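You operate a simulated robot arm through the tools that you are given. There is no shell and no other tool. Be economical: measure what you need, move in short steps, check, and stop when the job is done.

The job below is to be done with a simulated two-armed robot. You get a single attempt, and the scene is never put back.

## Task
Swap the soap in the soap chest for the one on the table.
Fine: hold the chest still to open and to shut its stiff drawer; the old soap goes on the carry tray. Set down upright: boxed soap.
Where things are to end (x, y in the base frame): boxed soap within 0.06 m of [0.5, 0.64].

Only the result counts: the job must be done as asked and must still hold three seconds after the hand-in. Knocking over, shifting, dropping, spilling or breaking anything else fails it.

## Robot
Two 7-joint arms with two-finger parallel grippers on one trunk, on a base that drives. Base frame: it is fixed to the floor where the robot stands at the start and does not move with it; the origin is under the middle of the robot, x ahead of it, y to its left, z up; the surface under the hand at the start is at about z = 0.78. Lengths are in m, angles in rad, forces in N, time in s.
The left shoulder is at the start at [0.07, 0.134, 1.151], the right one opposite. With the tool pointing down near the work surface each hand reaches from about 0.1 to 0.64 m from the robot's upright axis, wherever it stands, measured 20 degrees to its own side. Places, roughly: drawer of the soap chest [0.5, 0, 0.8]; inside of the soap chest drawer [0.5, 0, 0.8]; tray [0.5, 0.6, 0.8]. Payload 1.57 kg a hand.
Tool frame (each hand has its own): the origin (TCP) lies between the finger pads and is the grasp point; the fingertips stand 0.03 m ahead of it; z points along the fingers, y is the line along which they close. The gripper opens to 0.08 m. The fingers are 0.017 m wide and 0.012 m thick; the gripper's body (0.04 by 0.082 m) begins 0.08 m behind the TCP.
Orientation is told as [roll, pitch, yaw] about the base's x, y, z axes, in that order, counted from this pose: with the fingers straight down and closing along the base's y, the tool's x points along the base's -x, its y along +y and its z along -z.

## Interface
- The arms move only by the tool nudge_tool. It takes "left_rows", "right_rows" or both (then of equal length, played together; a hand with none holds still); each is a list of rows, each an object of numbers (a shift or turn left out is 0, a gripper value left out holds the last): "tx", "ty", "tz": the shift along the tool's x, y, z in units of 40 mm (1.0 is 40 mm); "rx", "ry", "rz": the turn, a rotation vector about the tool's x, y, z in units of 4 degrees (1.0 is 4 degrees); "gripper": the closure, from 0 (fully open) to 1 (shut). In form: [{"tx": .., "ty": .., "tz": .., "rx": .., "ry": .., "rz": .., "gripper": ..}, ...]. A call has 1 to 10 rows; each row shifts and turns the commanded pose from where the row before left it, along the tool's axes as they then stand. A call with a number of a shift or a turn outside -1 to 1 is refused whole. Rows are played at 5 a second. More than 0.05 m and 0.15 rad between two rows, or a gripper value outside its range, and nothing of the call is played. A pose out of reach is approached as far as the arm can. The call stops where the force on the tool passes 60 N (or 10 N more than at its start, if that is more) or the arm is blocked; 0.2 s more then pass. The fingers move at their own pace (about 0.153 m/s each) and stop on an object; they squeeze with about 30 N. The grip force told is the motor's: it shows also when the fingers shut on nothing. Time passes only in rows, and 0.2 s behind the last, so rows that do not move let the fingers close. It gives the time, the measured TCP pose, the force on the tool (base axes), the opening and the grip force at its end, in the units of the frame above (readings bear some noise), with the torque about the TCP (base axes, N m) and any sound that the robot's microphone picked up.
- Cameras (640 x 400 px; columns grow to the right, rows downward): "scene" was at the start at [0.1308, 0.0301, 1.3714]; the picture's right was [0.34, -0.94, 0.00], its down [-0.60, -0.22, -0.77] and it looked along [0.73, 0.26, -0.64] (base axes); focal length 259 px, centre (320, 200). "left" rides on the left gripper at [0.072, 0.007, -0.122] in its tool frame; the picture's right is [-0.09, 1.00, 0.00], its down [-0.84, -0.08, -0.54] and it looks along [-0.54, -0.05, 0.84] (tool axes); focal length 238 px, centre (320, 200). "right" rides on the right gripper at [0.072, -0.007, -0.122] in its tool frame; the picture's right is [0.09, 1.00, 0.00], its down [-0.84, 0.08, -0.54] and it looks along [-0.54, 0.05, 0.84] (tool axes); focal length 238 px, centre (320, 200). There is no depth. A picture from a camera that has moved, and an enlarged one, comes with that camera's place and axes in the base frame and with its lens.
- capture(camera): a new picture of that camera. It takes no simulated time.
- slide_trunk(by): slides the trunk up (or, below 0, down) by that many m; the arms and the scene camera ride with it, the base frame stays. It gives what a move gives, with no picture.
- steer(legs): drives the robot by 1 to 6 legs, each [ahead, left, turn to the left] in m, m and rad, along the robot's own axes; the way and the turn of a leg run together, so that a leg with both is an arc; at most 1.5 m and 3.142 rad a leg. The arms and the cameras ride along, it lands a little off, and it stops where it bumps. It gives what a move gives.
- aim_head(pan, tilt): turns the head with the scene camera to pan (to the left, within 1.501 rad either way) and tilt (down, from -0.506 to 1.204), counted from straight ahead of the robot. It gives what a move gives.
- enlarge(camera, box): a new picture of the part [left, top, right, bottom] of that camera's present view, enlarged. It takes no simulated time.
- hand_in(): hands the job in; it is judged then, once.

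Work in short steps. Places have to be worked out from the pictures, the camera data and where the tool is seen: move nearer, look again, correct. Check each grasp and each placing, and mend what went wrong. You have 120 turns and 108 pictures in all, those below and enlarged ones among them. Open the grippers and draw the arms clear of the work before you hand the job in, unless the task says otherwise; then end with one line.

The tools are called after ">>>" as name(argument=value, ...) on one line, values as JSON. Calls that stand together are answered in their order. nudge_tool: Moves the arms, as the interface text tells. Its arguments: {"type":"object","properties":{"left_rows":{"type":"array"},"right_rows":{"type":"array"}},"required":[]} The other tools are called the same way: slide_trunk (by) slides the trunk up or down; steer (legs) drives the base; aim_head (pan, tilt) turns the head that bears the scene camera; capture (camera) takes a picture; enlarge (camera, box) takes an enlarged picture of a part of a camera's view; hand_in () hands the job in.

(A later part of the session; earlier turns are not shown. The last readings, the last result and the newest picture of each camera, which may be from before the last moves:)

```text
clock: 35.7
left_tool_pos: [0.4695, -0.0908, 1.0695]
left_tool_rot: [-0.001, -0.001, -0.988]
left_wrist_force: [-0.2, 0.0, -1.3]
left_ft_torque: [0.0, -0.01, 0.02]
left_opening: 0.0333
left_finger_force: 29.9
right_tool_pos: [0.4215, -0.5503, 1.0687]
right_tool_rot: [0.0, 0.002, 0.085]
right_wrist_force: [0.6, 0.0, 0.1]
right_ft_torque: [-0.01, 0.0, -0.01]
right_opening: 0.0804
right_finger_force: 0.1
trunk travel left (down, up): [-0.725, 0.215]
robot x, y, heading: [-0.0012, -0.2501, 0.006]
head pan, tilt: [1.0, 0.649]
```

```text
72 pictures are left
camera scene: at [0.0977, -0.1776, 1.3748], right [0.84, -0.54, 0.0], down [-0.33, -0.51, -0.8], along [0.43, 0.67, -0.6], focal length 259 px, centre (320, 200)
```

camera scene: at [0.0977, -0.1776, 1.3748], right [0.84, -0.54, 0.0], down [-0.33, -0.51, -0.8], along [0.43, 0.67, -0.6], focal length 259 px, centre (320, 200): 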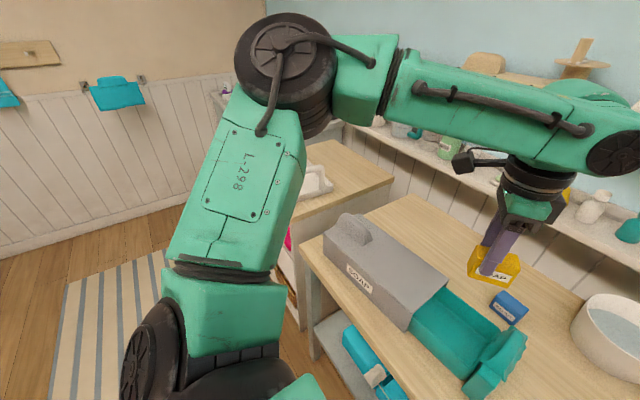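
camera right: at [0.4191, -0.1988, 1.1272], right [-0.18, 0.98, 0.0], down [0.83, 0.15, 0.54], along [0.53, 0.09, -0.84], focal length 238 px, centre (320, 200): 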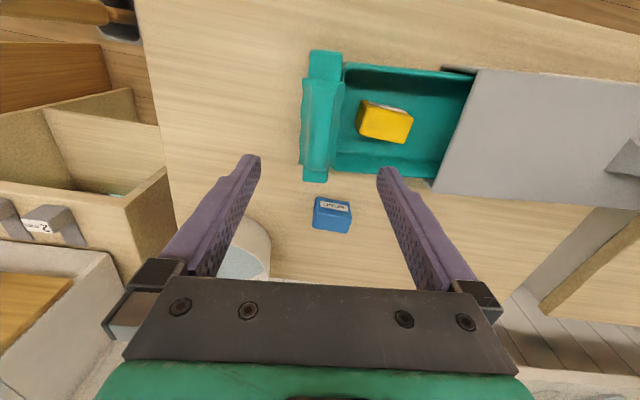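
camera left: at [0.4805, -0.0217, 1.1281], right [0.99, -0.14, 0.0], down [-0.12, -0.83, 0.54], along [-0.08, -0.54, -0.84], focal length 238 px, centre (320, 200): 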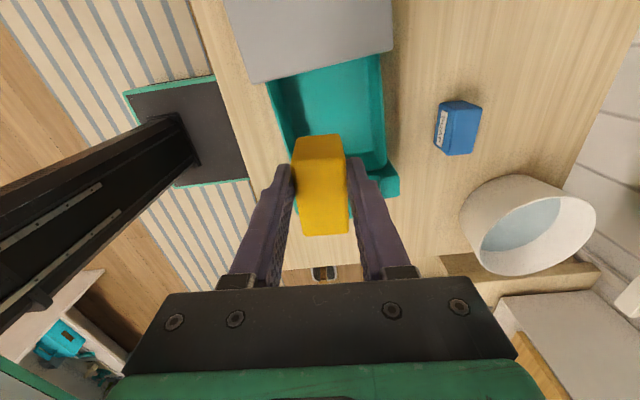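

The floor's clear to the left, so I'll drive left 0.65 m.

>>> steer(legs=[[0, 0.65, 0]])

>>> aim_head(pan=0.35, tilt=0.75)

>>> capture(camera="scene")

>>> capture(camera="left")

```text
clock: 39.4
left_tool_pos: [0.4703, 0.5571, 1.0687]
left_tool_rot: [0.001, 0.0, -0.993]
left_wrist_force: [-0.5, 0.1, -0.8]
left_ft_torque: [-0.03, 0.04, -0.01]
left_opening: 0.0332
left_finger_force: 29.7
right_tool_pos: [0.4201, 0.0997, 1.0688]
right_tool_rot: [-0.001, -0.001, 0.082]
right_wrist_force: [0.1, -0.3, -0.2]
right_ft_torque: [0.03, -0.05, 0.04]
right_opening: 0.08
right_finger_force: 0.1
trunk travel left (down, up): [-0.725, 0.215]
robot x, y, heading: [0.0001, 0.3958, -0.006]
head pan, tilt: [1.0, 0.649]
```

```text
clock: 40.4
left_tool_pos: [0.4697, 0.5581, 1.0687]
left_tool_rot: [0.0, 0.0, -0.993]
left_wrist_force: [0.1, -0.3, -1.4]
left_ft_torque: [0.01, 0.03, 0.0]
left_opening: 0.0333
left_finger_force: 29.9
right_tool_pos: [0.4188, 0.0999, 1.0697]
right_tool_rot: [0.0, -0.001, 0.084]
right_wrist_force: [0.0, -0.2, 0.1]
right_ft_torque: [-0.02, 0.0, -0.02]
right_opening: 0.0799
right_finger_force: 0.0
trunk travel left (down, up): [-0.725, 0.215]
robot x, y, heading: [0.0012, 0.3995, -0.006]
head pan, tilt: [0.351, 0.75]
```

```text
71 pictures are left
camera scene: at [0.129, 0.4284, 1.3662], right [0.34, -0.94, 0.0], down [-0.64, -0.23, -0.73], along [0.69, 0.25, -0.68], focal length 259 px, centre (320, 200)
```

scene: 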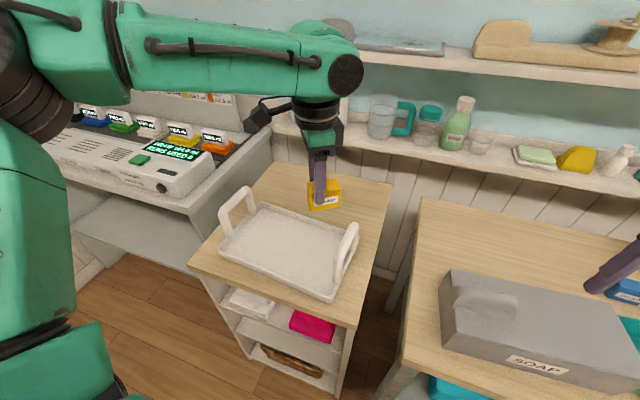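

```text
70 pictures are left
camera left: at [0.4358, 0.6205, 1.191], right [0.88, 0.47, 0.0], down [0.39, -0.74, 0.54], along [0.25, -0.48, -0.84], focal length 238 px, centre (320, 200)
```

left: 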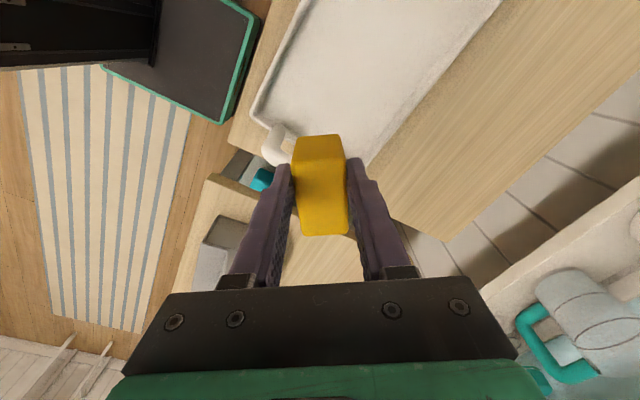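

The tray spans y of about 0.49–0.85. I'll rotate further toward a comfortable yaw and move over (0.49,0.645), so the soap centre is at (0.5,0.64).

>>> nudge_tool(left_rows=[{"rz": -1}, {"rz": -1}, {"rz": -1}, {"rz": -1}, {"rz": -1}, {"rz": -1}, {"rz": -1}, {"rz": -1}, {}])

>>> nudge_tool(left_rows=[{"ty": 0.73, "tx": 0.15}, {"ty": 0.73, "tx": 0.15}, {"ty": 0.73, "tx": 0.15}, {"tz": 0.8}, {"tz": 0.8}, {"tz": 0.8}, {"tz": 0.8}, {}])

>>> capture(camera="scene")

>>> capture(camera="left")

```text
clock: 42.4
left_tool_pos: [0.4695, 0.5575, 1.0682]
left_tool_rot: [0.001, 0.001, -0.433]
left_wrist_force: [-0.5, 0.1, -1.1]
left_ft_torque: [0.02, 0.02, 0.01]
left_opening: 0.0333
left_finger_force: 30.6
right_tool_pos: [0.4194, 0.098, 1.0683]
right_tool_rot: [-0.002, 0.0, 0.082]
right_wrist_force: [0.2, 0.7, 0.3]
right_ft_torque: [0.01, 0.0, -0.02]
right_opening: 0.0796
right_finger_force: 0.0
trunk travel left (down, up): [-0.725, 0.215]
robot x, y, heading: [-0.0037, 0.3984, -0.001]
head pan, tilt: [0.351, 0.75]
```

```text
clock: 44.2
left_tool_pos: [0.4917, 0.645, 0.9395]
left_tool_rot: [0.001, 0.002, -0.435]
left_wrist_force: [-0.7, -0.6, -1.2]
left_ft_torque: [0.0, 0.01, -0.02]
left_opening: 0.0332
left_finger_force: 30.3
right_tool_pos: [0.4201, 0.0991, 1.0695]
right_tool_rot: [0.001, 0.001, 0.082]
right_wrist_force: [-0.5, -1.4, -0.3]
right_ft_torque: [0.03, -0.01, -0.02]
right_opening: 0.0802
right_finger_force: 0.0
trunk travel left (down, up): [-0.725, 0.215]
robot x, y, heading: [0.0002, 0.3989, -0.002]
head pan, tilt: [0.351, 0.75]
```

```text
69 pictures are left
camera scene: at [0.1286, 0.4284, 1.3663], right [0.34, -0.94, 0.0], down [-0.64, -0.23, -0.73], along [0.69, 0.25, -0.68], focal length 259 px, centre (320, 200)
```

scene: 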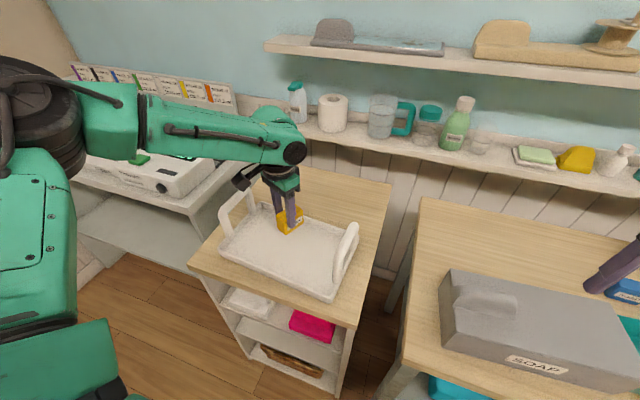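

```text
68 pictures are left
camera left: at [0.4279, 0.6806, 1.0614], right [0.5, 0.86, 0.0], down [0.73, -0.42, 0.54], along [0.47, -0.27, -0.84], focal length 238 px, centre (320, 200)
```

left: 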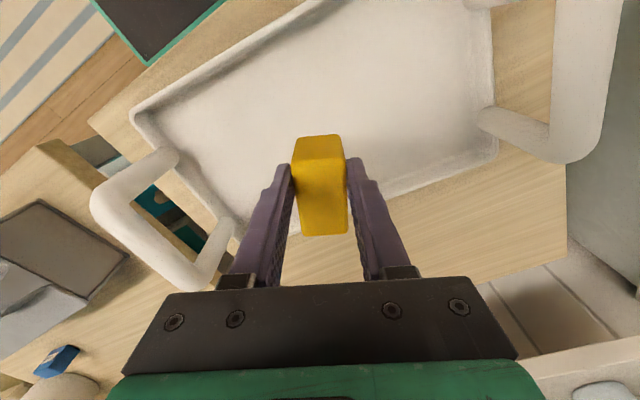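

The soap is over the tray's middle. I'll lower gently toward contact.

>>> nudge_tool(left_rows=[{"tz": 0.6}, {"tz": 0.6}, {"tz": 0.5}, {"tz": 0.2}, {"tz": 0.1}, {}])

>>> enlarge(camera="scene", box=[200, 160, 380, 310])

```text
clock: 45.6
left_tool_pos: [0.4913, 0.6453, 0.8626]
left_tool_rot: [0.0, -0.005, -0.434]
left_wrist_force: [1.3, 1.5, 8.2]
left_ft_torque: [0.05, 0.05, 0.0]
left_opening: 0.0334
left_finger_force: 30.4
right_tool_pos: [0.4189, 0.0996, 1.0687]
right_tool_rot: [0.0, 0.0, 0.082]
right_wrist_force: [0.1, 0.2, 0.2]
right_ft_torque: [-0.02, 0.0, 0.01]
right_opening: 0.08
right_finger_force: 0.0
trunk travel left (down, up): [-0.725, 0.215]
robot x, y, heading: [-0.002, 0.4021, -0.001]
head pan, tilt: [0.351, 0.75]
```

```text
2.67 times, centred on (290, 235) of scene
camera zoom: at [0.1278, 0.4282, 1.3665], right [0.34, -0.94, 0.0], down [-0.64, -0.23, -0.73], along [0.69, 0.25, -0.68], focal length 692 px, centre (400, 107)
```

zoom: 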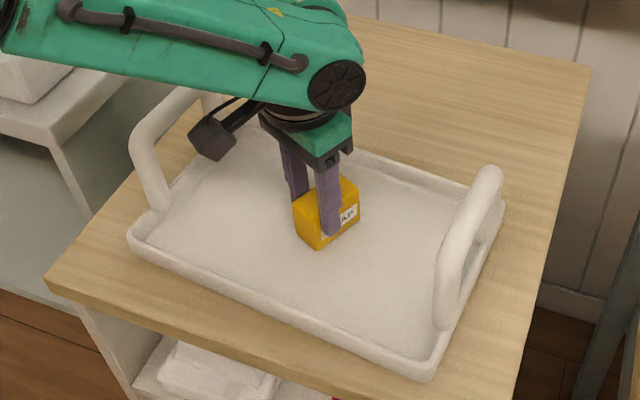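

It's in contact with the tray (8 N). I'll open the gripper and retreat straight up.

>>> nudge_tool(left_rows=[{"gripper": 0.5}, {"gripper": 0.2}, {}, {"tz": -0.4}, {"tz": -0.8}, {"tz": -0.9}, {"tz": -0.9}, {"tz": -0.9}, {"tz": -0.9}, {}])

>>> enlarge(camera="scene", box=[200, 160, 380, 310])

>>> capture(camera="left")

```text
clock: 47.8
left_tool_pos: [0.491, 0.6435, 1.0536]
left_tool_rot: [0.0, 0.001, -0.435]
left_wrist_force: [-1.4, 1.7, 0.0]
left_ft_torque: [0.0, 0.02, 0.0]
left_opening: 0.0641
left_finger_force: 0.0
right_tool_pos: [0.4199, 0.0998, 1.0682]
right_tool_rot: [-0.001, -0.001, 0.083]
right_wrist_force: [0.8, -0.1, -0.6]
right_ft_torque: [0.0, 0.0, 0.02]
right_opening: 0.0799
right_finger_force: 0.1
trunk travel left (down, up): [-0.725, 0.215]
robot x, y, heading: [0.0024, 0.3987, -0.008]
head pan, tilt: [0.351, 0.75]
```

```text
2.67 times, centred on (290, 235) of scene
camera zoom: at [0.1293, 0.4287, 1.3662], right [0.34, -0.94, 0.0], down [-0.64, -0.23, -0.73], along [0.69, 0.25, -0.68], focal length 692 px, centre (400, 107)
```

zoom: 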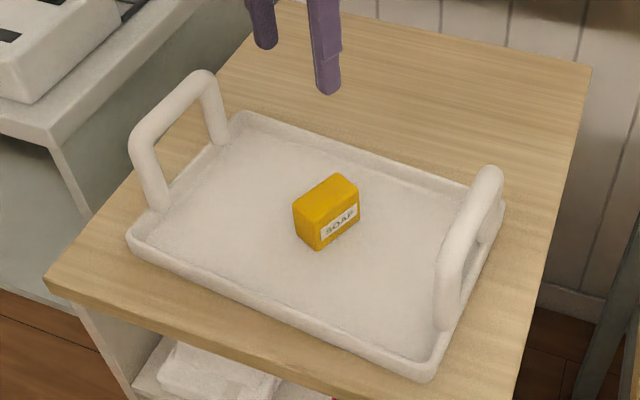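

```text
65 pictures are left
camera left: at [0.4273, 0.6788, 1.1752], right [0.5, 0.86, 0.0], down [0.73, -0.42, 0.54], along [0.47, -0.27, -0.84], focal length 238 px, centre (320, 200)
```

left: 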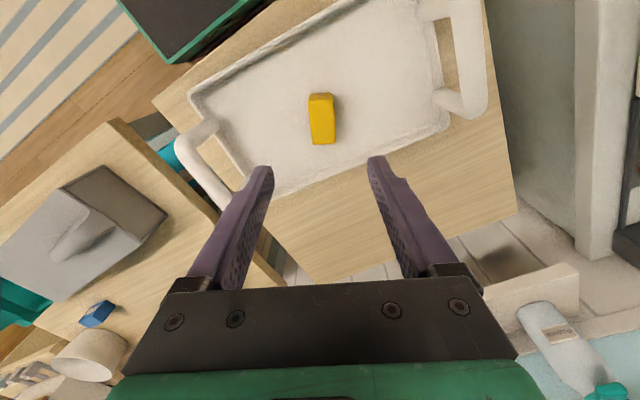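

The yellow box stands on the tray at about (0.505,0.643). Next is the blue box: I'll drive back right and a little ahead so the right hand reaches it.

>>> steer(legs=[[0, -0.36, 0], [0.08, 0, 0]])

>>> aim_head(pan=-0.2, tilt=0.85)

>>> capture(camera="scene")

>>> capture(camera="right")

```text
clock: 50.8
left_tool_pos: [0.5674, 0.2787, 1.054]
left_tool_rot: [0.001, -0.002, -0.44]
left_wrist_force: [-0.2, 0.0, -0.2]
left_ft_torque: [-0.01, -0.05, 0.0]
left_opening: 0.0639
left_finger_force: 0.0
right_tool_pos: [0.4946, -0.2649, 1.0707]
right_tool_rot: [-0.001, -0.003, 0.078]
right_wrist_force: [0.4, -0.7, -0.8]
right_ft_torque: [0.02, -0.01, 0.0]
right_opening: 0.0801
right_finger_force: 0.1
trunk travel left (down, up): [-0.725, 0.215]
robot x, y, heading: [0.0765, 0.0392, -0.007]
head pan, tilt: [0.351, 0.75]
```

```text
clock: 51.7
left_tool_pos: [0.5693, 0.2782, 1.054]
left_tool_rot: [-0.001, -0.001, -0.438]
left_wrist_force: [-0.3, -0.1, 0.6]
left_ft_torque: [-0.01, -0.01, 0.01]
left_opening: 0.0639
left_finger_force: 0.2
right_tool_pos: [0.4963, -0.2649, 1.0682]
right_tool_rot: [0.0, -0.001, 0.078]
right_wrist_force: [-0.1, -0.2, 1.4]
right_ft_torque: [-0.01, -0.01, -0.01]
right_opening: 0.0801
right_finger_force: 0.1
trunk travel left (down, up): [-0.725, 0.215]
robot x, y, heading: [0.0782, 0.0383, -0.008]
head pan, tilt: [-0.201, 0.85]
```

```text
64 pictures are left
camera scene: at [0.2049, 0.0217, 1.3583], right [-0.21, -0.98, 0.0], down [-0.73, 0.15, -0.66], along [0.65, -0.14, -0.75], focal length 259 px, centre (320, 200)
```

scene: 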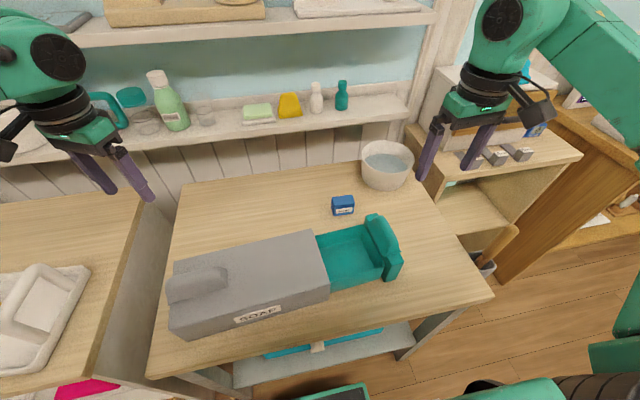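

```text
63 pictures are left
camera right: at [0.4251, -0.2776, 1.1906], right [-0.17, 0.99, 0.0], down [0.83, 0.14, 0.54], along [0.53, 0.09, -0.84], focal length 238 px, centre (320, 200)
```

right: 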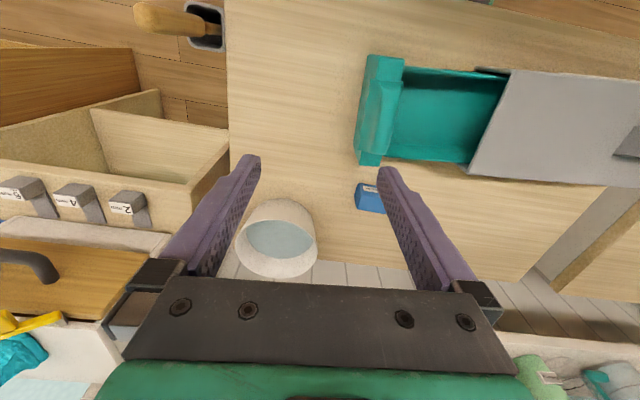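

I'll move the right hand toward a spot above the blue box for a closer look.

>>> nudge_tool(right_rows=[{"tx": -0.7, "ty": 0.73}, {"tx": -0.7, "ty": 0.73}, {"tx": -0.72, "ty": 0.73}, {"tx": -0.72, "ty": 0.73}, {"tz": 0.8}, {"tz": 0.8}, {}])

>>> capture(camera="right")

>>> enlarge(camera="scene", box=[290, 130, 450, 300])

```text
clock: 53.3
left_tool_pos: [0.5704, 0.2792, 1.0529]
left_tool_rot: [0.001, 0.0, -0.437]
left_wrist_force: [-0.1, -0.1, 0.0]
left_ft_torque: [0.0, -0.01, -0.03]
left_opening: 0.0639
left_finger_force: 0.2
right_tool_pos: [0.6024, -0.1399, 1.0049]
right_tool_rot: [-0.001, 0.0, 0.075]
right_wrist_force: [0.6, 0.8, 0.0]
right_ft_torque: [-0.02, 0.0, 0.01]
right_opening: 0.0801
right_finger_force: 0.1
trunk travel left (down, up): [-0.725, 0.215]
robot x, y, heading: [0.0812, 0.035, -0.006]
head pan, tilt: [-0.201, 0.85]
```

```text
62 pictures are left
camera right: at [0.5307, -0.1536, 1.1255], right [-0.17, 0.99, 0.0], down [0.83, 0.14, 0.54], along [0.53, 0.09, -0.84], focal length 238 px, centre (320, 200)
```

right: 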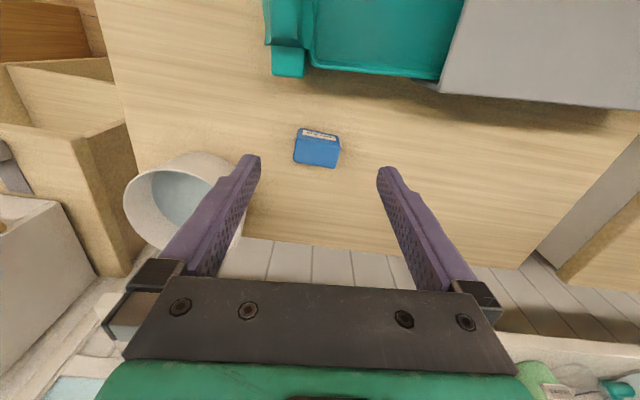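

```text
2.35 times, centred on (370, 215) of scene
camera zoom: at [0.2058, 0.0226, 1.3582], right [-0.21, -0.98, 0.0], down [-0.74, 0.15, -0.66], along [0.65, -0.14, -0.75], focal length 610 px, centre (202, 165)
```

zoom: 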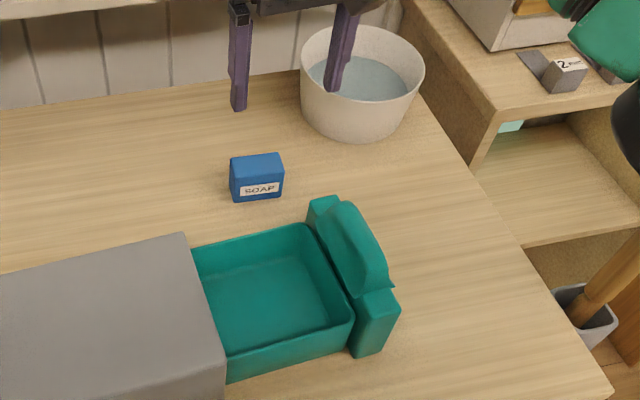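

The blue box is at (0.646,-0.137), 0.058 long in y, with its top near z 0.828. I'll move above it and lower to 0.90.

>>> nudge_tool(right_rows=[{"tx": -0.54, "rz": 0.25}, {"tx": -0.54, "rz": 0.25}, {"tz": 0.9}, {"tz": 0.9}, {"tz": 0.8}, {}])

>>> capture(camera="right")

>>> enlarge(camera="scene", box=[290, 130, 450, 300])

```text
clock: 54.7
left_tool_pos: [0.5695, 0.2791, 1.0532]
left_tool_rot: [0.001, 0.0, -0.438]
left_wrist_force: [-0.4, 0.2, -0.7]
left_ft_torque: [0.01, -0.01, 0.0]
left_opening: 0.0637
left_finger_force: 0.0
right_tool_pos: [0.6438, -0.1363, 0.9004]
right_tool_rot: [-0.002, 0.0, 0.042]
right_wrist_force: [0.3, 0.4, -0.4]
right_ft_torque: [0.02, 0.0, -0.01]
right_opening: 0.08
right_finger_force: 0.1
trunk travel left (down, up): [-0.725, 0.215]
robot x, y, heading: [0.0745, 0.0398, -0.007]
head pan, tilt: [-0.201, 0.85]
```

```text
60 pictures are left
camera right: at [0.5723, -0.1472, 1.0224], right [-0.13, 0.99, 0.0], down [0.83, 0.11, 0.54], along [0.54, 0.07, -0.84], focal length 238 px, centre (320, 200)
```

right: 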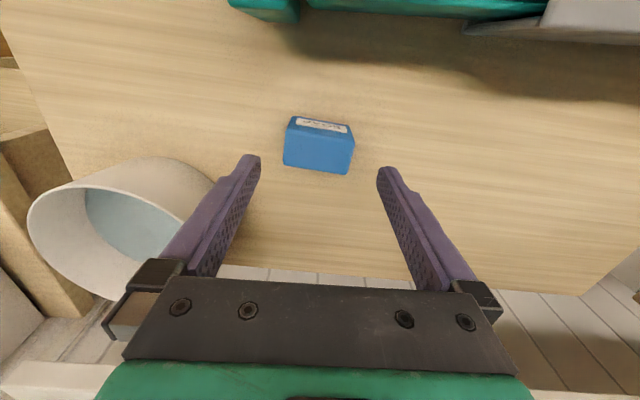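

```text
2.35 times, centred on (370, 215) of scene
camera zoom: at [0.2053, 0.0214, 1.3582], right [-0.21, -0.98, 0.0], down [-0.74, 0.15, -0.66], along [0.65, -0.14, -0.75], focal length 610 px, centre (202, 165)
```

zoom: 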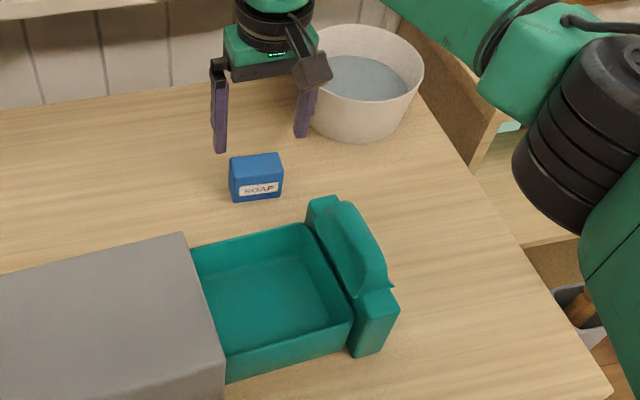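

It's well aligned. I'll adjust yaw slightly, lower to z 0.823 and grip across the long side.

>>> nudge_tool(right_rows=[{"rz": 0.8, "tx": -0.05, "ty": -0.03}, {"tz": 0.6}, {"tz": 0.6}, {"tz": 0.5}, {"tz": 0.23}, {"gripper": 0.3}, {"gripper": 0.6}, {"gripper": 1}, {}])

>>> capture(camera="right")

>>> enlarge(camera="scene", box=[290, 130, 450, 300])

```text
clock: 56.7
left_tool_pos: [0.5691, 0.2786, 1.0538]
left_tool_rot: [0.001, 0.001, -0.438]
left_wrist_force: [0.7, -0.3, -0.8]
left_ft_torque: [0.04, -0.02, -0.01]
left_opening: 0.0638
left_finger_force: 0.1
right_tool_pos: [0.646, -0.1367, 0.8247]
right_tool_rot: [-0.001, 0.001, -0.014]
right_wrist_force: [-0.1, 0.0, -0.1]
right_ft_torque: [0.02, 0.02, 0.0]
right_opening: 0.0595
right_finger_force: 30.4
trunk travel left (down, up): [-0.725, 0.215]
robot x, y, heading: [0.0791, 0.037, -0.007]
head pan, tilt: [-0.201, 0.85]
```

```text
58 pictures are left
camera right: at [0.5738, -0.1429, 0.9463], right [-0.08, 1.0, 0.0], down [0.84, 0.07, 0.54], along [0.54, 0.04, -0.84], focal length 238 px, centre (320, 200)
```

right: 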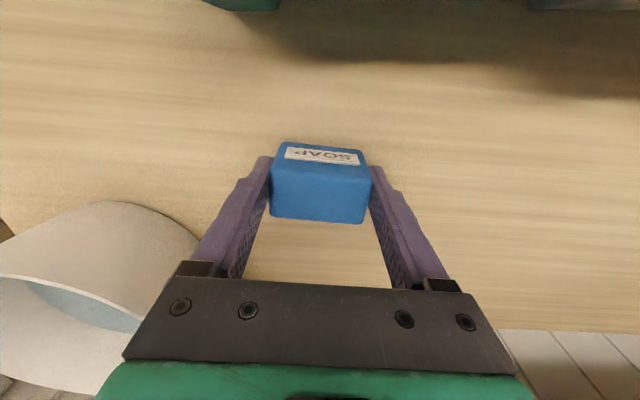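

```text
2.35 times, centred on (370, 215) of scene
camera zoom: at [0.2058, 0.0215, 1.3582], right [-0.21, -0.98, 0.0], down [-0.74, 0.15, -0.66], along [0.65, -0.14, -0.75], focal length 610 px, centre (202, 165)
```

zoom: 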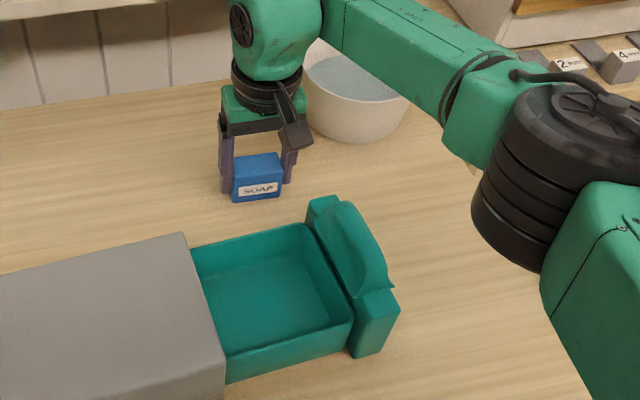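

Blue is held. I'll lift it and move it over the drawer centre (0.482,-0.106), aligned with the drawer.

>>> nudge_tool(right_rows=[{"tz": -0.5}, {"tz": -0.9}, {"tz": -1}, {"tz": -1}, {"tx": 0.82, "ty": 0.145}, {"tx": 0.82, "ty": 0.145}, {"tx": 0.82, "ty": 0.145}, {"tx": 0.82, "ty": 0.145}, {"tx": 0.82, "ty": 0.145}, {}])

>>> nudge_tool(right_rows=[{"rz": -0.7}, {"rz": -0.7}, {}])

>>> capture(camera="right")

>>> enlarge(camera="scene", box=[290, 180, 450, 310])

```text
clock: 58.9
left_tool_pos: [0.5691, 0.2778, 1.0524]
left_tool_rot: [-0.001, 0.0, -0.438]
left_wrist_force: [-0.3, -0.5, -0.3]
left_ft_torque: [0.02, -0.01, -0.01]
left_opening: 0.0638
left_finger_force: 0.0
right_tool_pos: [0.4823, -0.1052, 0.9581]
right_tool_rot: [-0.001, 0.001, -0.015]
right_wrist_force: [-0.2, -0.5, -0.8]
right_ft_torque: [0.01, 0.06, -0.03]
right_opening: 0.0595
right_finger_force: 29.7
trunk travel left (down, up): [-0.725, 0.215]
robot x, y, heading: [0.078, 0.0348, -0.009]
head pan, tilt: [-0.201, 0.85]
```

```text
clock: 59.7
left_tool_pos: [0.5695, 0.2794, 1.0515]
left_tool_rot: [0.001, -0.001, -0.438]
left_wrist_force: [-0.3, 0.1, 0.5]
left_ft_torque: [0.02, 0.02, -0.03]
left_opening: 0.0641
left_finger_force: 0.0
right_tool_pos: [0.4825, -0.1059, 0.9582]
right_tool_rot: [-0.001, -0.002, 0.083]
right_wrist_force: [0.1, 0.2, -1.2]
right_ft_torque: [-0.03, 0.01, -0.01]
right_opening: 0.0594
right_finger_force: 29.6
trunk travel left (down, up): [-0.725, 0.215]
robot x, y, heading: [0.0777, 0.0361, -0.008]
head pan, tilt: [-0.201, 0.85]
```

```text
56 pictures are left
camera right: at [0.4116, -0.1198, 1.0805], right [-0.18, 0.98, 0.0], down [0.83, 0.15, 0.54], along [0.53, 0.1, -0.84], focal length 238 px, centre (320, 200)
```

right: 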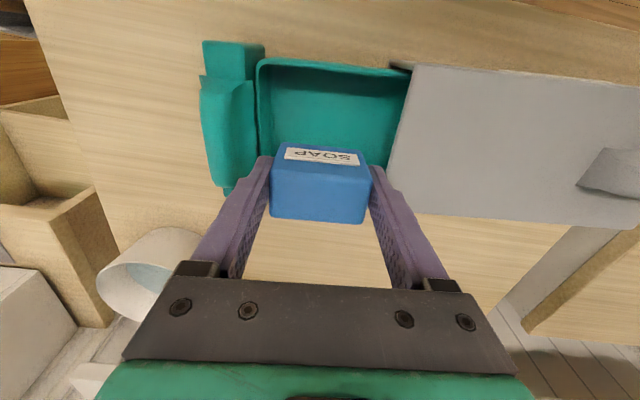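

```text
3.08 times, centred on (370, 245) of scene
camera zoom: at [0.2057, 0.0215, 1.3582], right [-0.21, -0.98, 0.0], down [-0.74, 0.15, -0.66], along [0.65, -0.14, -0.75], focal length 798 px, centre (166, 62)
```

zoom: 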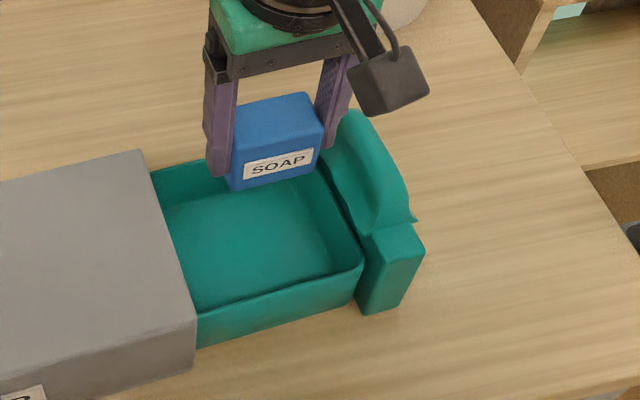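

It's centred with clearance at both ends. I'll lower into the drawer, slowing near the floor (TCP ~0.836).

>>> nudge_tool(right_rows=[{"tz": 0.6, "ty": 0.08}, {"tz": 0.7}, {"tz": 0.7}, {"tz": 0.5}, {"tz": 0.25}, {"tz": 0.15}, {"tz": 0.1}, {}])

>>> enlarge(camera="scene", box=[290, 180, 450, 310])

```text
clock: 61.5
left_tool_pos: [0.57, 0.2803, 1.0529]
left_tool_rot: [0.0, -0.001, -0.437]
left_wrist_force: [-0.5, -0.2, 0.2]
left_ft_torque: [0.01, -0.03, 0.02]
left_opening: 0.0638
left_finger_force: 0.1
right_tool_pos: [0.4821, -0.1034, 0.8389]
right_tool_rot: [0.001, -0.001, 0.084]
right_wrist_force: [-0.4, 0.5, -1.3]
right_ft_torque: [0.06, -0.02, 0.03]
right_opening: 0.0595
right_finger_force: 29.9
trunk travel left (down, up): [-0.725, 0.215]
robot x, y, heading: [0.0798, 0.04, -0.01]
head pan, tilt: [-0.201, 0.85]
```

```text
3.08 times, centred on (370, 245) of scene
camera zoom: at [0.2058, 0.0215, 1.3582], right [-0.21, -0.98, 0.0], down [-0.74, 0.15, -0.66], along [0.65, -0.14, -0.75], focal length 798 px, centre (166, 62)
```

zoom: 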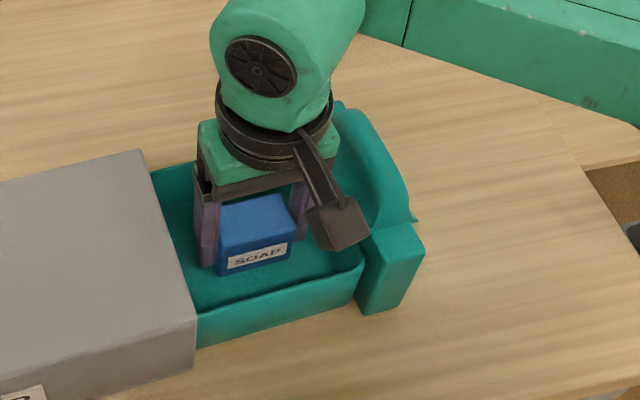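

No contact yet; I'll go down in 2 mm steps.

>>> nudge_tool(right_rows=[{"tz": 0.05}, {"tz": 0.05}, {}])

```text
clock: 62.3
left_tool_pos: [0.5693, 0.2787, 1.0543]
left_tool_rot: [0.0, -0.001, -0.437]
left_wrist_force: [0.4, -0.9, 1.2]
left_ft_torque: [0.01, -0.02, 0.02]
left_opening: 0.064
left_finger_force: 0.1
right_tool_pos: [0.4821, -0.1033, 0.8374]
right_tool_rot: [-0.002, -0.004, 0.084]
right_wrist_force: [1.0, -2.5, 10.2]
right_ft_torque: [0.22, 0.02, -0.07]
right_opening: 0.0595
right_finger_force: 29.9
trunk travel left (down, up): [-0.725, 0.215]
robot x, y, heading: [0.0768, 0.0363, -0.011]
head pan, tilt: [-0.201, 0.85]
```

Contact at 10 N. I'll open slightly, rise clear, and in the same move carry the left hand back toward the ridge.

>>> nudge_tool(right_rows=[{"gripper": 0.15}, {}, {}, {"tz": -0.5}, {"tz": -0.9}, {"tz": -0.9}, {"tz": -0.9}, {}])

>>> enlarge(camera="scene", box=[150, 180, 450, 370])

>>> capture(camera="right")

```text
clock: 64.1
left_tool_pos: [0.5704, 0.2783, 1.0536]
left_tool_rot: [0.001, -0.001, -0.437]
left_wrist_force: [0.5, 0.2, 0.3]
left_ft_torque: [0.01, 0.0, 0.01]
left_opening: 0.0638
left_finger_force: 0.1
right_tool_pos: [0.484, -0.1034, 0.9632]
right_tool_rot: [0.001, 0.0, 0.084]
right_wrist_force: [-0.5, -0.1, 0.6]
right_ft_torque: [0.02, 0.01, -0.02]
right_opening: 0.068
right_finger_force: 0.0
trunk travel left (down, up): [-0.725, 0.215]
robot x, y, heading: [0.0811, 0.0371, -0.011]
head pan, tilt: [-0.201, 0.85]
```

```text
2.11 times, centred on (300, 275) of scene
camera zoom: at [0.2058, 0.0214, 1.3582], right [-0.21, -0.98, 0.0], down [-0.74, 0.15, -0.66], along [0.65, -0.14, -0.75], focal length 546 px, centre (362, 42)
```

zoom: 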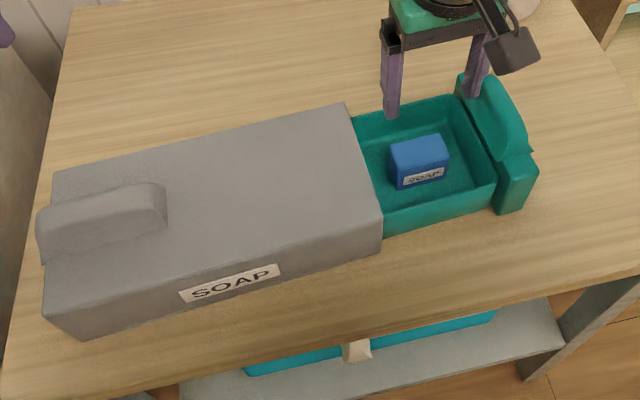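

```text
52 pictures are left
camera right: at [0.412, -0.1177, 1.085], right [-0.18, 0.98, 0.0], down [0.83, 0.15, 0.54], along [0.53, 0.1, -0.84], focal length 238 px, centre (320, 200)
```

right: 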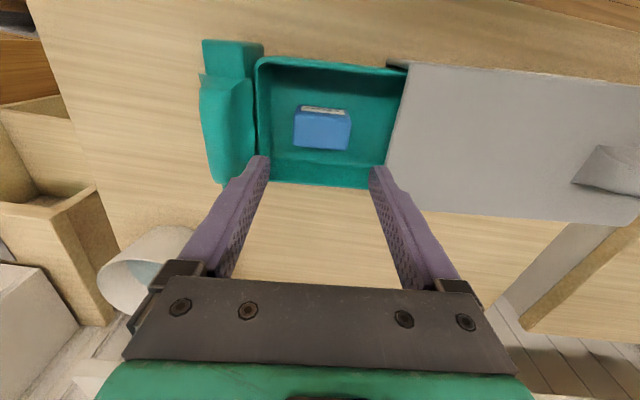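

Blue is sitting properly in the drawer. Now I'll bring the left hand back over the ridge with yaw -1.487, and the right hand over the handle (0.490,-0.187).

>>> nudge_tool(left_rows=[{"tx": 0.435, "ty": -0.707, "gripper": 0}, {"tx": 0.435, "ty": -0.707}, {"tx": 0.435, "ty": -0.707}, {"tx": 0.435, "ty": -0.707}, {"rz": 1}, {"rz": 1}, {"rz": 1}, {"rz": 1}, {"rz": 1}, {"rz": 1}], right_rows=[{"tz": -0.5, "gripper": 0}, {"ty": -0.7}, {"ty": -0.7}, {"ty": -0.7}, {}, {}, {}, {}, {}, {}])

>>> nudge_tool(left_rows=[{"rz": 1}, {"rz": 1}, {"rz": 1}, {"rz": 1}, {"rz": 1}, {"rz": 1}, {"rz": 1}, {"rz": 1}, {"rz": 1}, {}])

>>> capture(camera="left")

>>> capture(camera="right")

```text
clock: 66.3
left_tool_pos: [0.4598, 0.2062, 1.0537]
left_tool_rot: [0.0, -0.001, -0.858]
left_wrist_force: [-0.8, -0.3, 0.8]
left_ft_torque: [0.01, -0.03, 0.0]
left_opening: 0.0799
left_finger_force: 0.1
right_tool_pos: [0.4892, -0.1878, 0.984]
right_tool_rot: [0.001, 0.0, 0.083]
right_wrist_force: [-0.3, 0.0, -0.3]
right_ft_torque: [-0.02, -0.02, -0.01]
right_opening: 0.08
right_finger_force: 0.2
trunk travel left (down, up): [-0.725, 0.215]
robot x, y, heading: [0.0794, 0.0373, -0.008]
head pan, tilt: [-0.201, 0.85]
```

```text
clock: 68.5
left_tool_pos: [0.4587, 0.2063, 1.0529]
left_tool_rot: [-0.001, -0.001, -1.487]
left_wrist_force: [0.1, -0.2, -0.4]
left_ft_torque: [0.0, 0.04, 0.0]
left_opening: 0.0801
left_finger_force: 0.0
right_tool_pos: [0.49, -0.1866, 0.9841]
right_tool_rot: [0.0, 0.0, 0.084]
right_wrist_force: [-0.3, 0.3, 0.1]
right_ft_torque: [0.02, 0.01, 0.0]
right_opening: 0.0801
right_finger_force: 0.0
trunk travel left (down, up): [-0.725, 0.215]
robot x, y, heading: [0.0748, 0.0375, -0.01]
head pan, tilt: [-0.201, 0.85]
```

```text
51 pictures are left
camera left: at [0.4583, 0.2769, 1.175], right [1.0, -0.01, 0.0], down [-0.01, -0.84, 0.54], along [0.0, -0.54, -0.84], focal length 238 px, centre (320, 200)
```

left: 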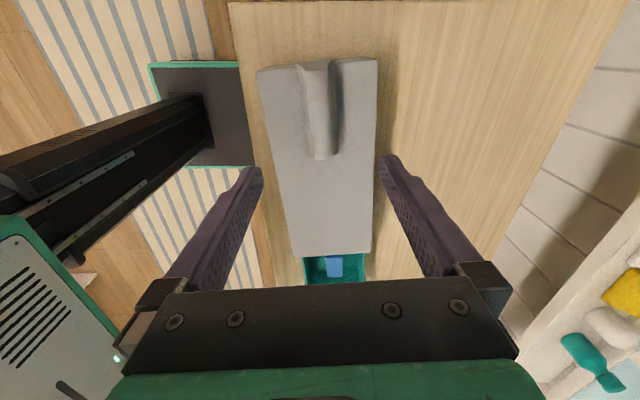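

```text
50 pictures are left
camera right: at [0.4191, -0.2003, 1.1061], right [-0.18, 0.98, 0.0], down [0.83, 0.15, 0.54], along [0.53, 0.1, -0.84], focal length 238 px, centre (320, 200)
```

right: 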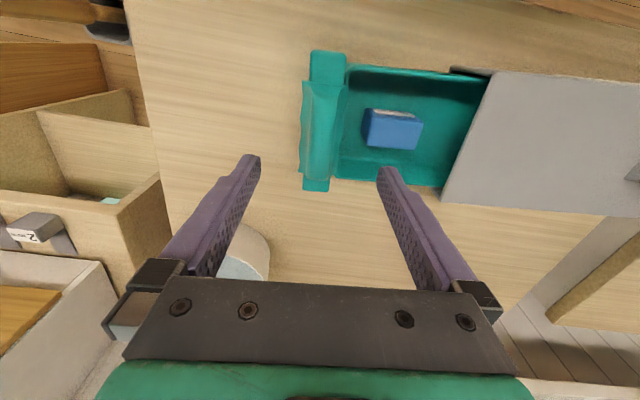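

Both hands are aligned. I'll lower to z ~0.911 and close on ridge and handle.

>>> nudge_tool(left_rows=[{"tz": 0.8}, {"tz": 0.8}, {"tz": 0.8}, {"tz": 0.7}, {"tz": 0.45}, {}], right_rows=[{"tz": 0.4}, {"tz": 0.4}, {"tz": 0.4}, {"tz": 0.4}, {"tz": 0.25}, {}])

>>> capture(camera="scene")

>>> capture(camera="left")

```text
clock: 69.9
left_tool_pos: [0.4578, 0.2074, 0.9116]
left_tool_rot: [-0.001, 0.0, -1.485]
left_wrist_force: [-0.1, -0.7, -0.2]
left_ft_torque: [-0.03, -0.04, -0.04]
left_opening: 0.0799
left_finger_force: 0.0
right_tool_pos: [0.4889, -0.1855, 0.9081]
right_tool_rot: [0.001, -0.002, 0.083]
right_wrist_force: [-0.5, 0.6, 0.8]
right_ft_torque: [0.02, -0.02, 0.03]
right_opening: 0.0801
right_finger_force: 0.0
trunk travel left (down, up): [-0.725, 0.215]
robot x, y, heading: [0.0767, 0.0382, -0.005]
head pan, tilt: [-0.201, 0.85]
```

```text
49 pictures are left
camera scene: at [0.2053, 0.0216, 1.3582], right [-0.21, -0.98, 0.0], down [-0.74, 0.15, -0.66], along [0.65, -0.14, -0.75], focal length 259 px, centre (320, 200)
```

scene: 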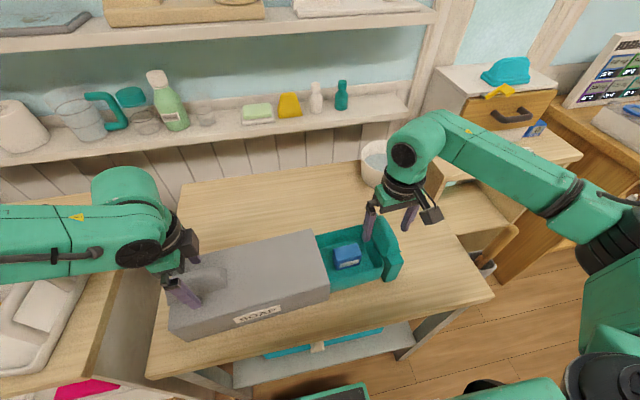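

```text
48 pictures are left
camera left: at [0.4584, 0.2784, 1.0326], right [1.0, -0.01, 0.0], down [-0.01, -0.84, 0.54], along [0.0, -0.54, -0.84], focal length 238 px, centre (320, 200)
```

left: 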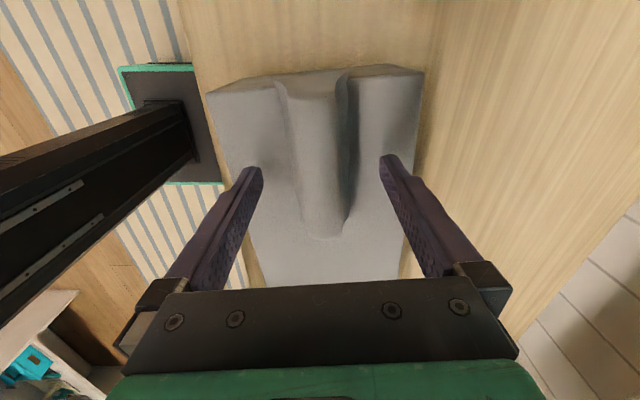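

I'll close both grippers, then take a baseline image of the chest.

>>> nudge_tool(left_rows=[{"gripper": 0.4}, {"gripper": 0.7}, {"gripper": 1}, {}, {}], right_rows=[{"gripper": 0.4}, {"gripper": 0.7}, {"gripper": 1}, {}, {}])

>>> enlarge(camera="scene", box=[150, 180, 450, 370])

```text
clock: 71.1
left_tool_pos: [0.4583, 0.2066, 0.9113]
left_tool_rot: [0.0, 0.0, -1.487]
left_wrist_force: [-1.9, 0.4, -1.0]
left_ft_torque: [-0.06, -0.02, -0.23]
left_opening: 0.0255
left_finger_force: 29.8
right_tool_pos: [0.4902, -0.1855, 0.9097]
right_tool_rot: [0.0, 0.0, 0.084]
right_wrist_force: [0.3, 0.0, -0.3]
right_ft_torque: [0.0, -0.01, -0.05]
right_opening: 0.0216
right_finger_force: 29.6
trunk travel left (down, up): [-0.725, 0.215]
robot x, y, heading: [0.0758, 0.0341, -0.007]
head pan, tilt: [-0.201, 0.85]
```

```text
2.11 times, centred on (300, 275) of scene
camera zoom: at [0.2058, 0.0215, 1.3582], right [-0.21, -0.98, 0.0], down [-0.74, 0.15, -0.66], along [0.65, -0.14, -0.75], focal length 546 px, centre (362, 42)
```

zoom: 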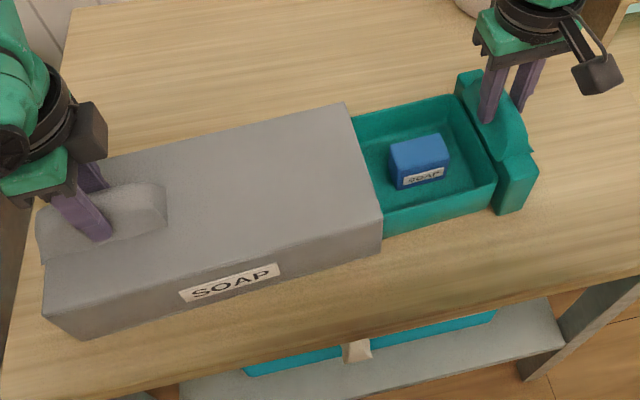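

Both are gripped. I'll push the drawer in smoothly by about 0.10 m first.

>>> nudge_tool(right_rows=[{"ty": 0.28}, {"ty": 0.28}, {"ty": 0.28}, {"ty": 0.28}, {"ty": 0.28}, {"ty": 0.28}, {"ty": 0.28}, {"ty": 0.28}, {"ty": 0.28}, {}])

>>> enlarge(camera="scene", box=[150, 180, 450, 370])

```text
clock: 73.3
left_tool_pos: [0.4596, 0.2078, 0.9099]
left_tool_rot: [0.001, 0.001, -1.489]
left_wrist_force: [-1.6, 2.1, -0.4]
left_ft_torque: [0.58, 0.14, -0.39]
left_opening: 0.0257
left_finger_force: 30.0
right_tool_pos: [0.4798, -0.086, 0.91]
right_tool_rot: [0.001, 0.001, 0.083]
right_wrist_force: [1.7, -2.8, 0.4]
right_ft_torque: [-0.11, 0.05, -0.2]
right_opening: 0.0215
right_finger_force: 30.0
trunk travel left (down, up): [-0.725, 0.215]
robot x, y, heading: [0.0823, 0.0375, -0.008]
head pan, tilt: [-0.201, 0.85]
```

```text
2.11 times, centred on (300, 275) of scene
camera zoom: at [0.2059, 0.0216, 1.3582], right [-0.21, -0.98, 0.0], down [-0.74, 0.15, -0.66], along [0.65, -0.14, -0.75], focal length 546 px, centre (362, 42)
```

zoom: 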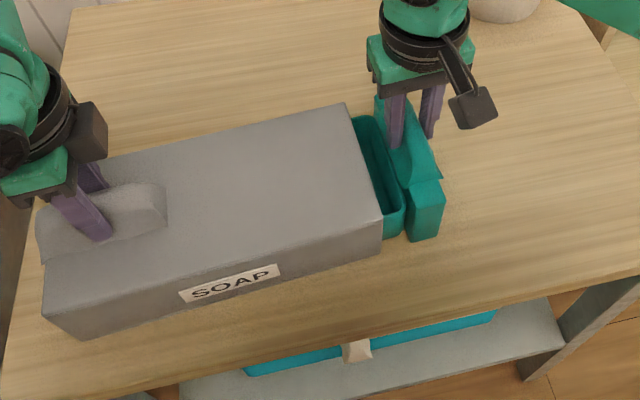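

The chest hasn't moved and about 26 mm remains. I'll push 24 mm slowly.

>>> nudge_tool(right_rows=[{"ty": 0.15}, {"ty": 0.15}, {"ty": 0.15}, {"ty": 0.15}, {}])

>>> enlarge(camera="scene", box=[150, 180, 450, 370])

```text
clock: 74.5
left_tool_pos: [0.4596, 0.2088, 0.9116]
left_tool_rot: [0.0, 0.001, -1.488]
left_wrist_force: [-0.5, 3.6, -0.2]
left_ft_torque: [0.28, -0.16, -0.34]
left_opening: 0.0259
left_finger_force: 30.0
right_tool_pos: [0.4786, -0.0618, 0.9097]
right_tool_rot: [0.0, 0.0, 0.083]
right_wrist_force: [4.4, -2.9, 6.2]
right_ft_torque: [-0.08, 0.41, -0.16]
right_opening: 0.0217
right_finger_force: 29.9
trunk travel left (down, up): [-0.725, 0.215]
robot x, y, heading: [0.0824, 0.0371, -0.011]
head pan, tilt: [-0.201, 0.85]
```

```text
2.11 times, centred on (300, 275) of scene
camera zoom: at [0.2061, 0.0217, 1.3582], right [-0.21, -0.98, 0.0], down [-0.74, 0.15, -0.66], along [0.65, -0.14, -0.75], focal length 546 px, centre (362, 42)
```

zoom: 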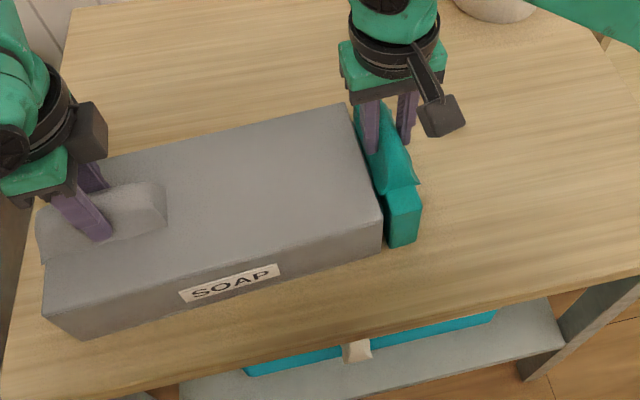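

Only a thin gap is left. I'll push in 1.5 mm steps, watching the force for the end stop.

>>> nudge_tool(right_rows=[{"ty": 0.04}, {"ty": 0.04}, {}])

>>> enlarge(camera="scene", box=[290, 200, 390, 310])

```text
clock: 75.3
left_tool_pos: [0.4589, 0.2079, 0.9109]
left_tool_rot: [-0.001, 0.0, -1.485]
left_wrist_force: [-1.1, 3.6, -0.9]
left_ft_torque: [0.12, 0.05, -0.26]
left_opening: 0.0256
left_finger_force: 30.1
right_tool_pos: [0.4796, -0.0593, 0.9093]
right_tool_rot: [0.001, 0.002, 0.084]
right_wrist_force: [4.1, -4.7, 6.7]
right_ft_torque: [-0.07, -0.14, -0.11]
right_opening: 0.0216
right_finger_force: 30.4
trunk travel left (down, up): [-0.725, 0.215]
robot x, y, heading: [0.0739, 0.0377, -0.008]
head pan, tilt: [-0.201, 0.85]
```

```text
3.64 times, centred on (340, 255) of scene
camera zoom: at [0.2059, 0.0217, 1.3582], right [-0.21, -0.98, 0.0], down [-0.74, 0.15, -0.66], along [0.65, -0.14, -0.75], focal length 943 px, centre (247, 0)
```

zoom: 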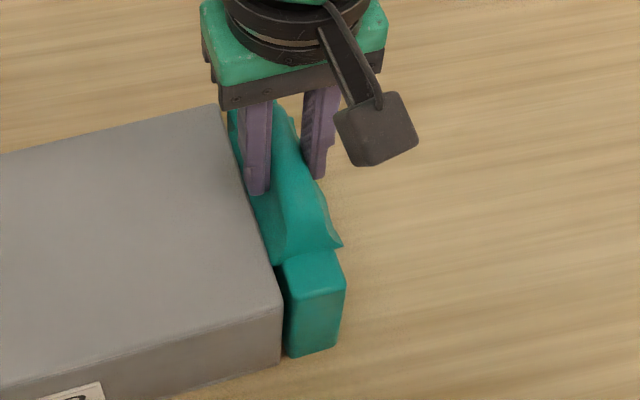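

It's back near its original shut position but with no stop felt. I'll nudge a bit more to be sure.

>>> nudge_tool(right_rows=[{"ty": 0.04}, {"ty": 0.03}, {}])

>>> enlarge(camera="scene", box=[150, 180, 450, 370])

```text
clock: 76.1
left_tool_pos: [0.4593, 0.2084, 0.9118]
left_tool_rot: [0.0, 0.001, -1.488]
left_wrist_force: [-3.0, 5.3, 0.1]
left_ft_torque: [-0.15, 0.01, -0.43]
left_opening: 0.0259
left_finger_force: 30.1
right_tool_pos: [0.4778, -0.0557, 0.9097]
right_tool_rot: [0.001, 0.0, 0.085]
right_wrist_force: [5.7, -4.1, 3.9]
right_ft_torque: [-0.03, -0.31, -0.17]
right_opening: 0.0213
right_finger_force: 29.9
trunk travel left (down, up): [-0.725, 0.215]
robot x, y, heading: [0.0812, 0.0386, -0.007]
head pan, tilt: [-0.201, 0.85]
```

```text
2.11 times, centred on (300, 275) of scene
camera zoom: at [0.2059, 0.0218, 1.3582], right [-0.21, -0.98, 0.0], down [-0.74, 0.15, -0.66], along [0.65, -0.14, -0.75], focal length 546 px, centre (362, 42)
```

zoom: 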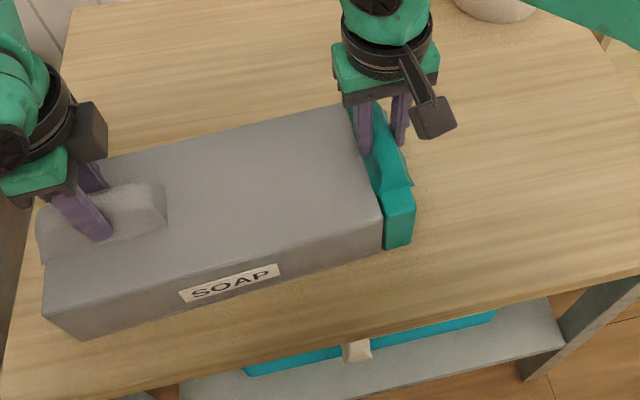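

It's still moving without a stop and the chest is steady. I'll continue in ~1 mm steps.

>>> nudge_tool(right_rows=[{"ty": 0.03}, {"ty": 0.03}, {}])

>>> enlarge(camera="scene", box=[290, 200, 390, 310])

```text
clock: 76.9
left_tool_pos: [0.4582, 0.2081, 0.9102]
left_tool_rot: [-0.001, 0.002, -1.485]
left_wrist_force: [-2.1, 15.9, -0.1]
left_ft_torque: [-0.73, 0.02, -0.35]
left_opening: 0.0258
left_finger_force: 30.4
right_tool_pos: [0.4783, -0.0556, 0.9102]
right_tool_rot: [-0.004, 0.0, 0.082]
right_wrist_force: [3.9, -17.9, 3.5]
right_ft_torque: [-0.03, -0.55, -0.09]
right_opening: 0.0215
right_finger_force: 30.5
trunk travel left (down, up): [-0.725, 0.215]
robot x, y, heading: [0.0794, 0.0371, -0.007]
head pan, tilt: [-0.201, 0.85]
```

```text
3.64 times, centred on (340, 255) of scene
camera zoom: at [0.2054, 0.0211, 1.3582], right [-0.21, -0.98, 0.0], down [-0.74, 0.16, -0.66], along [0.65, -0.14, -0.75], focal length 943 px, centre (247, 0)
```

zoom: 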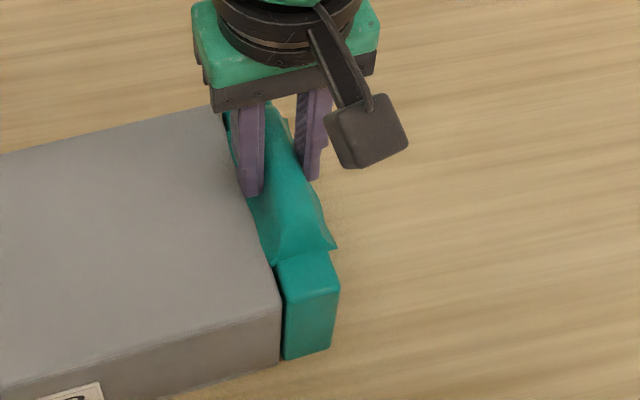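

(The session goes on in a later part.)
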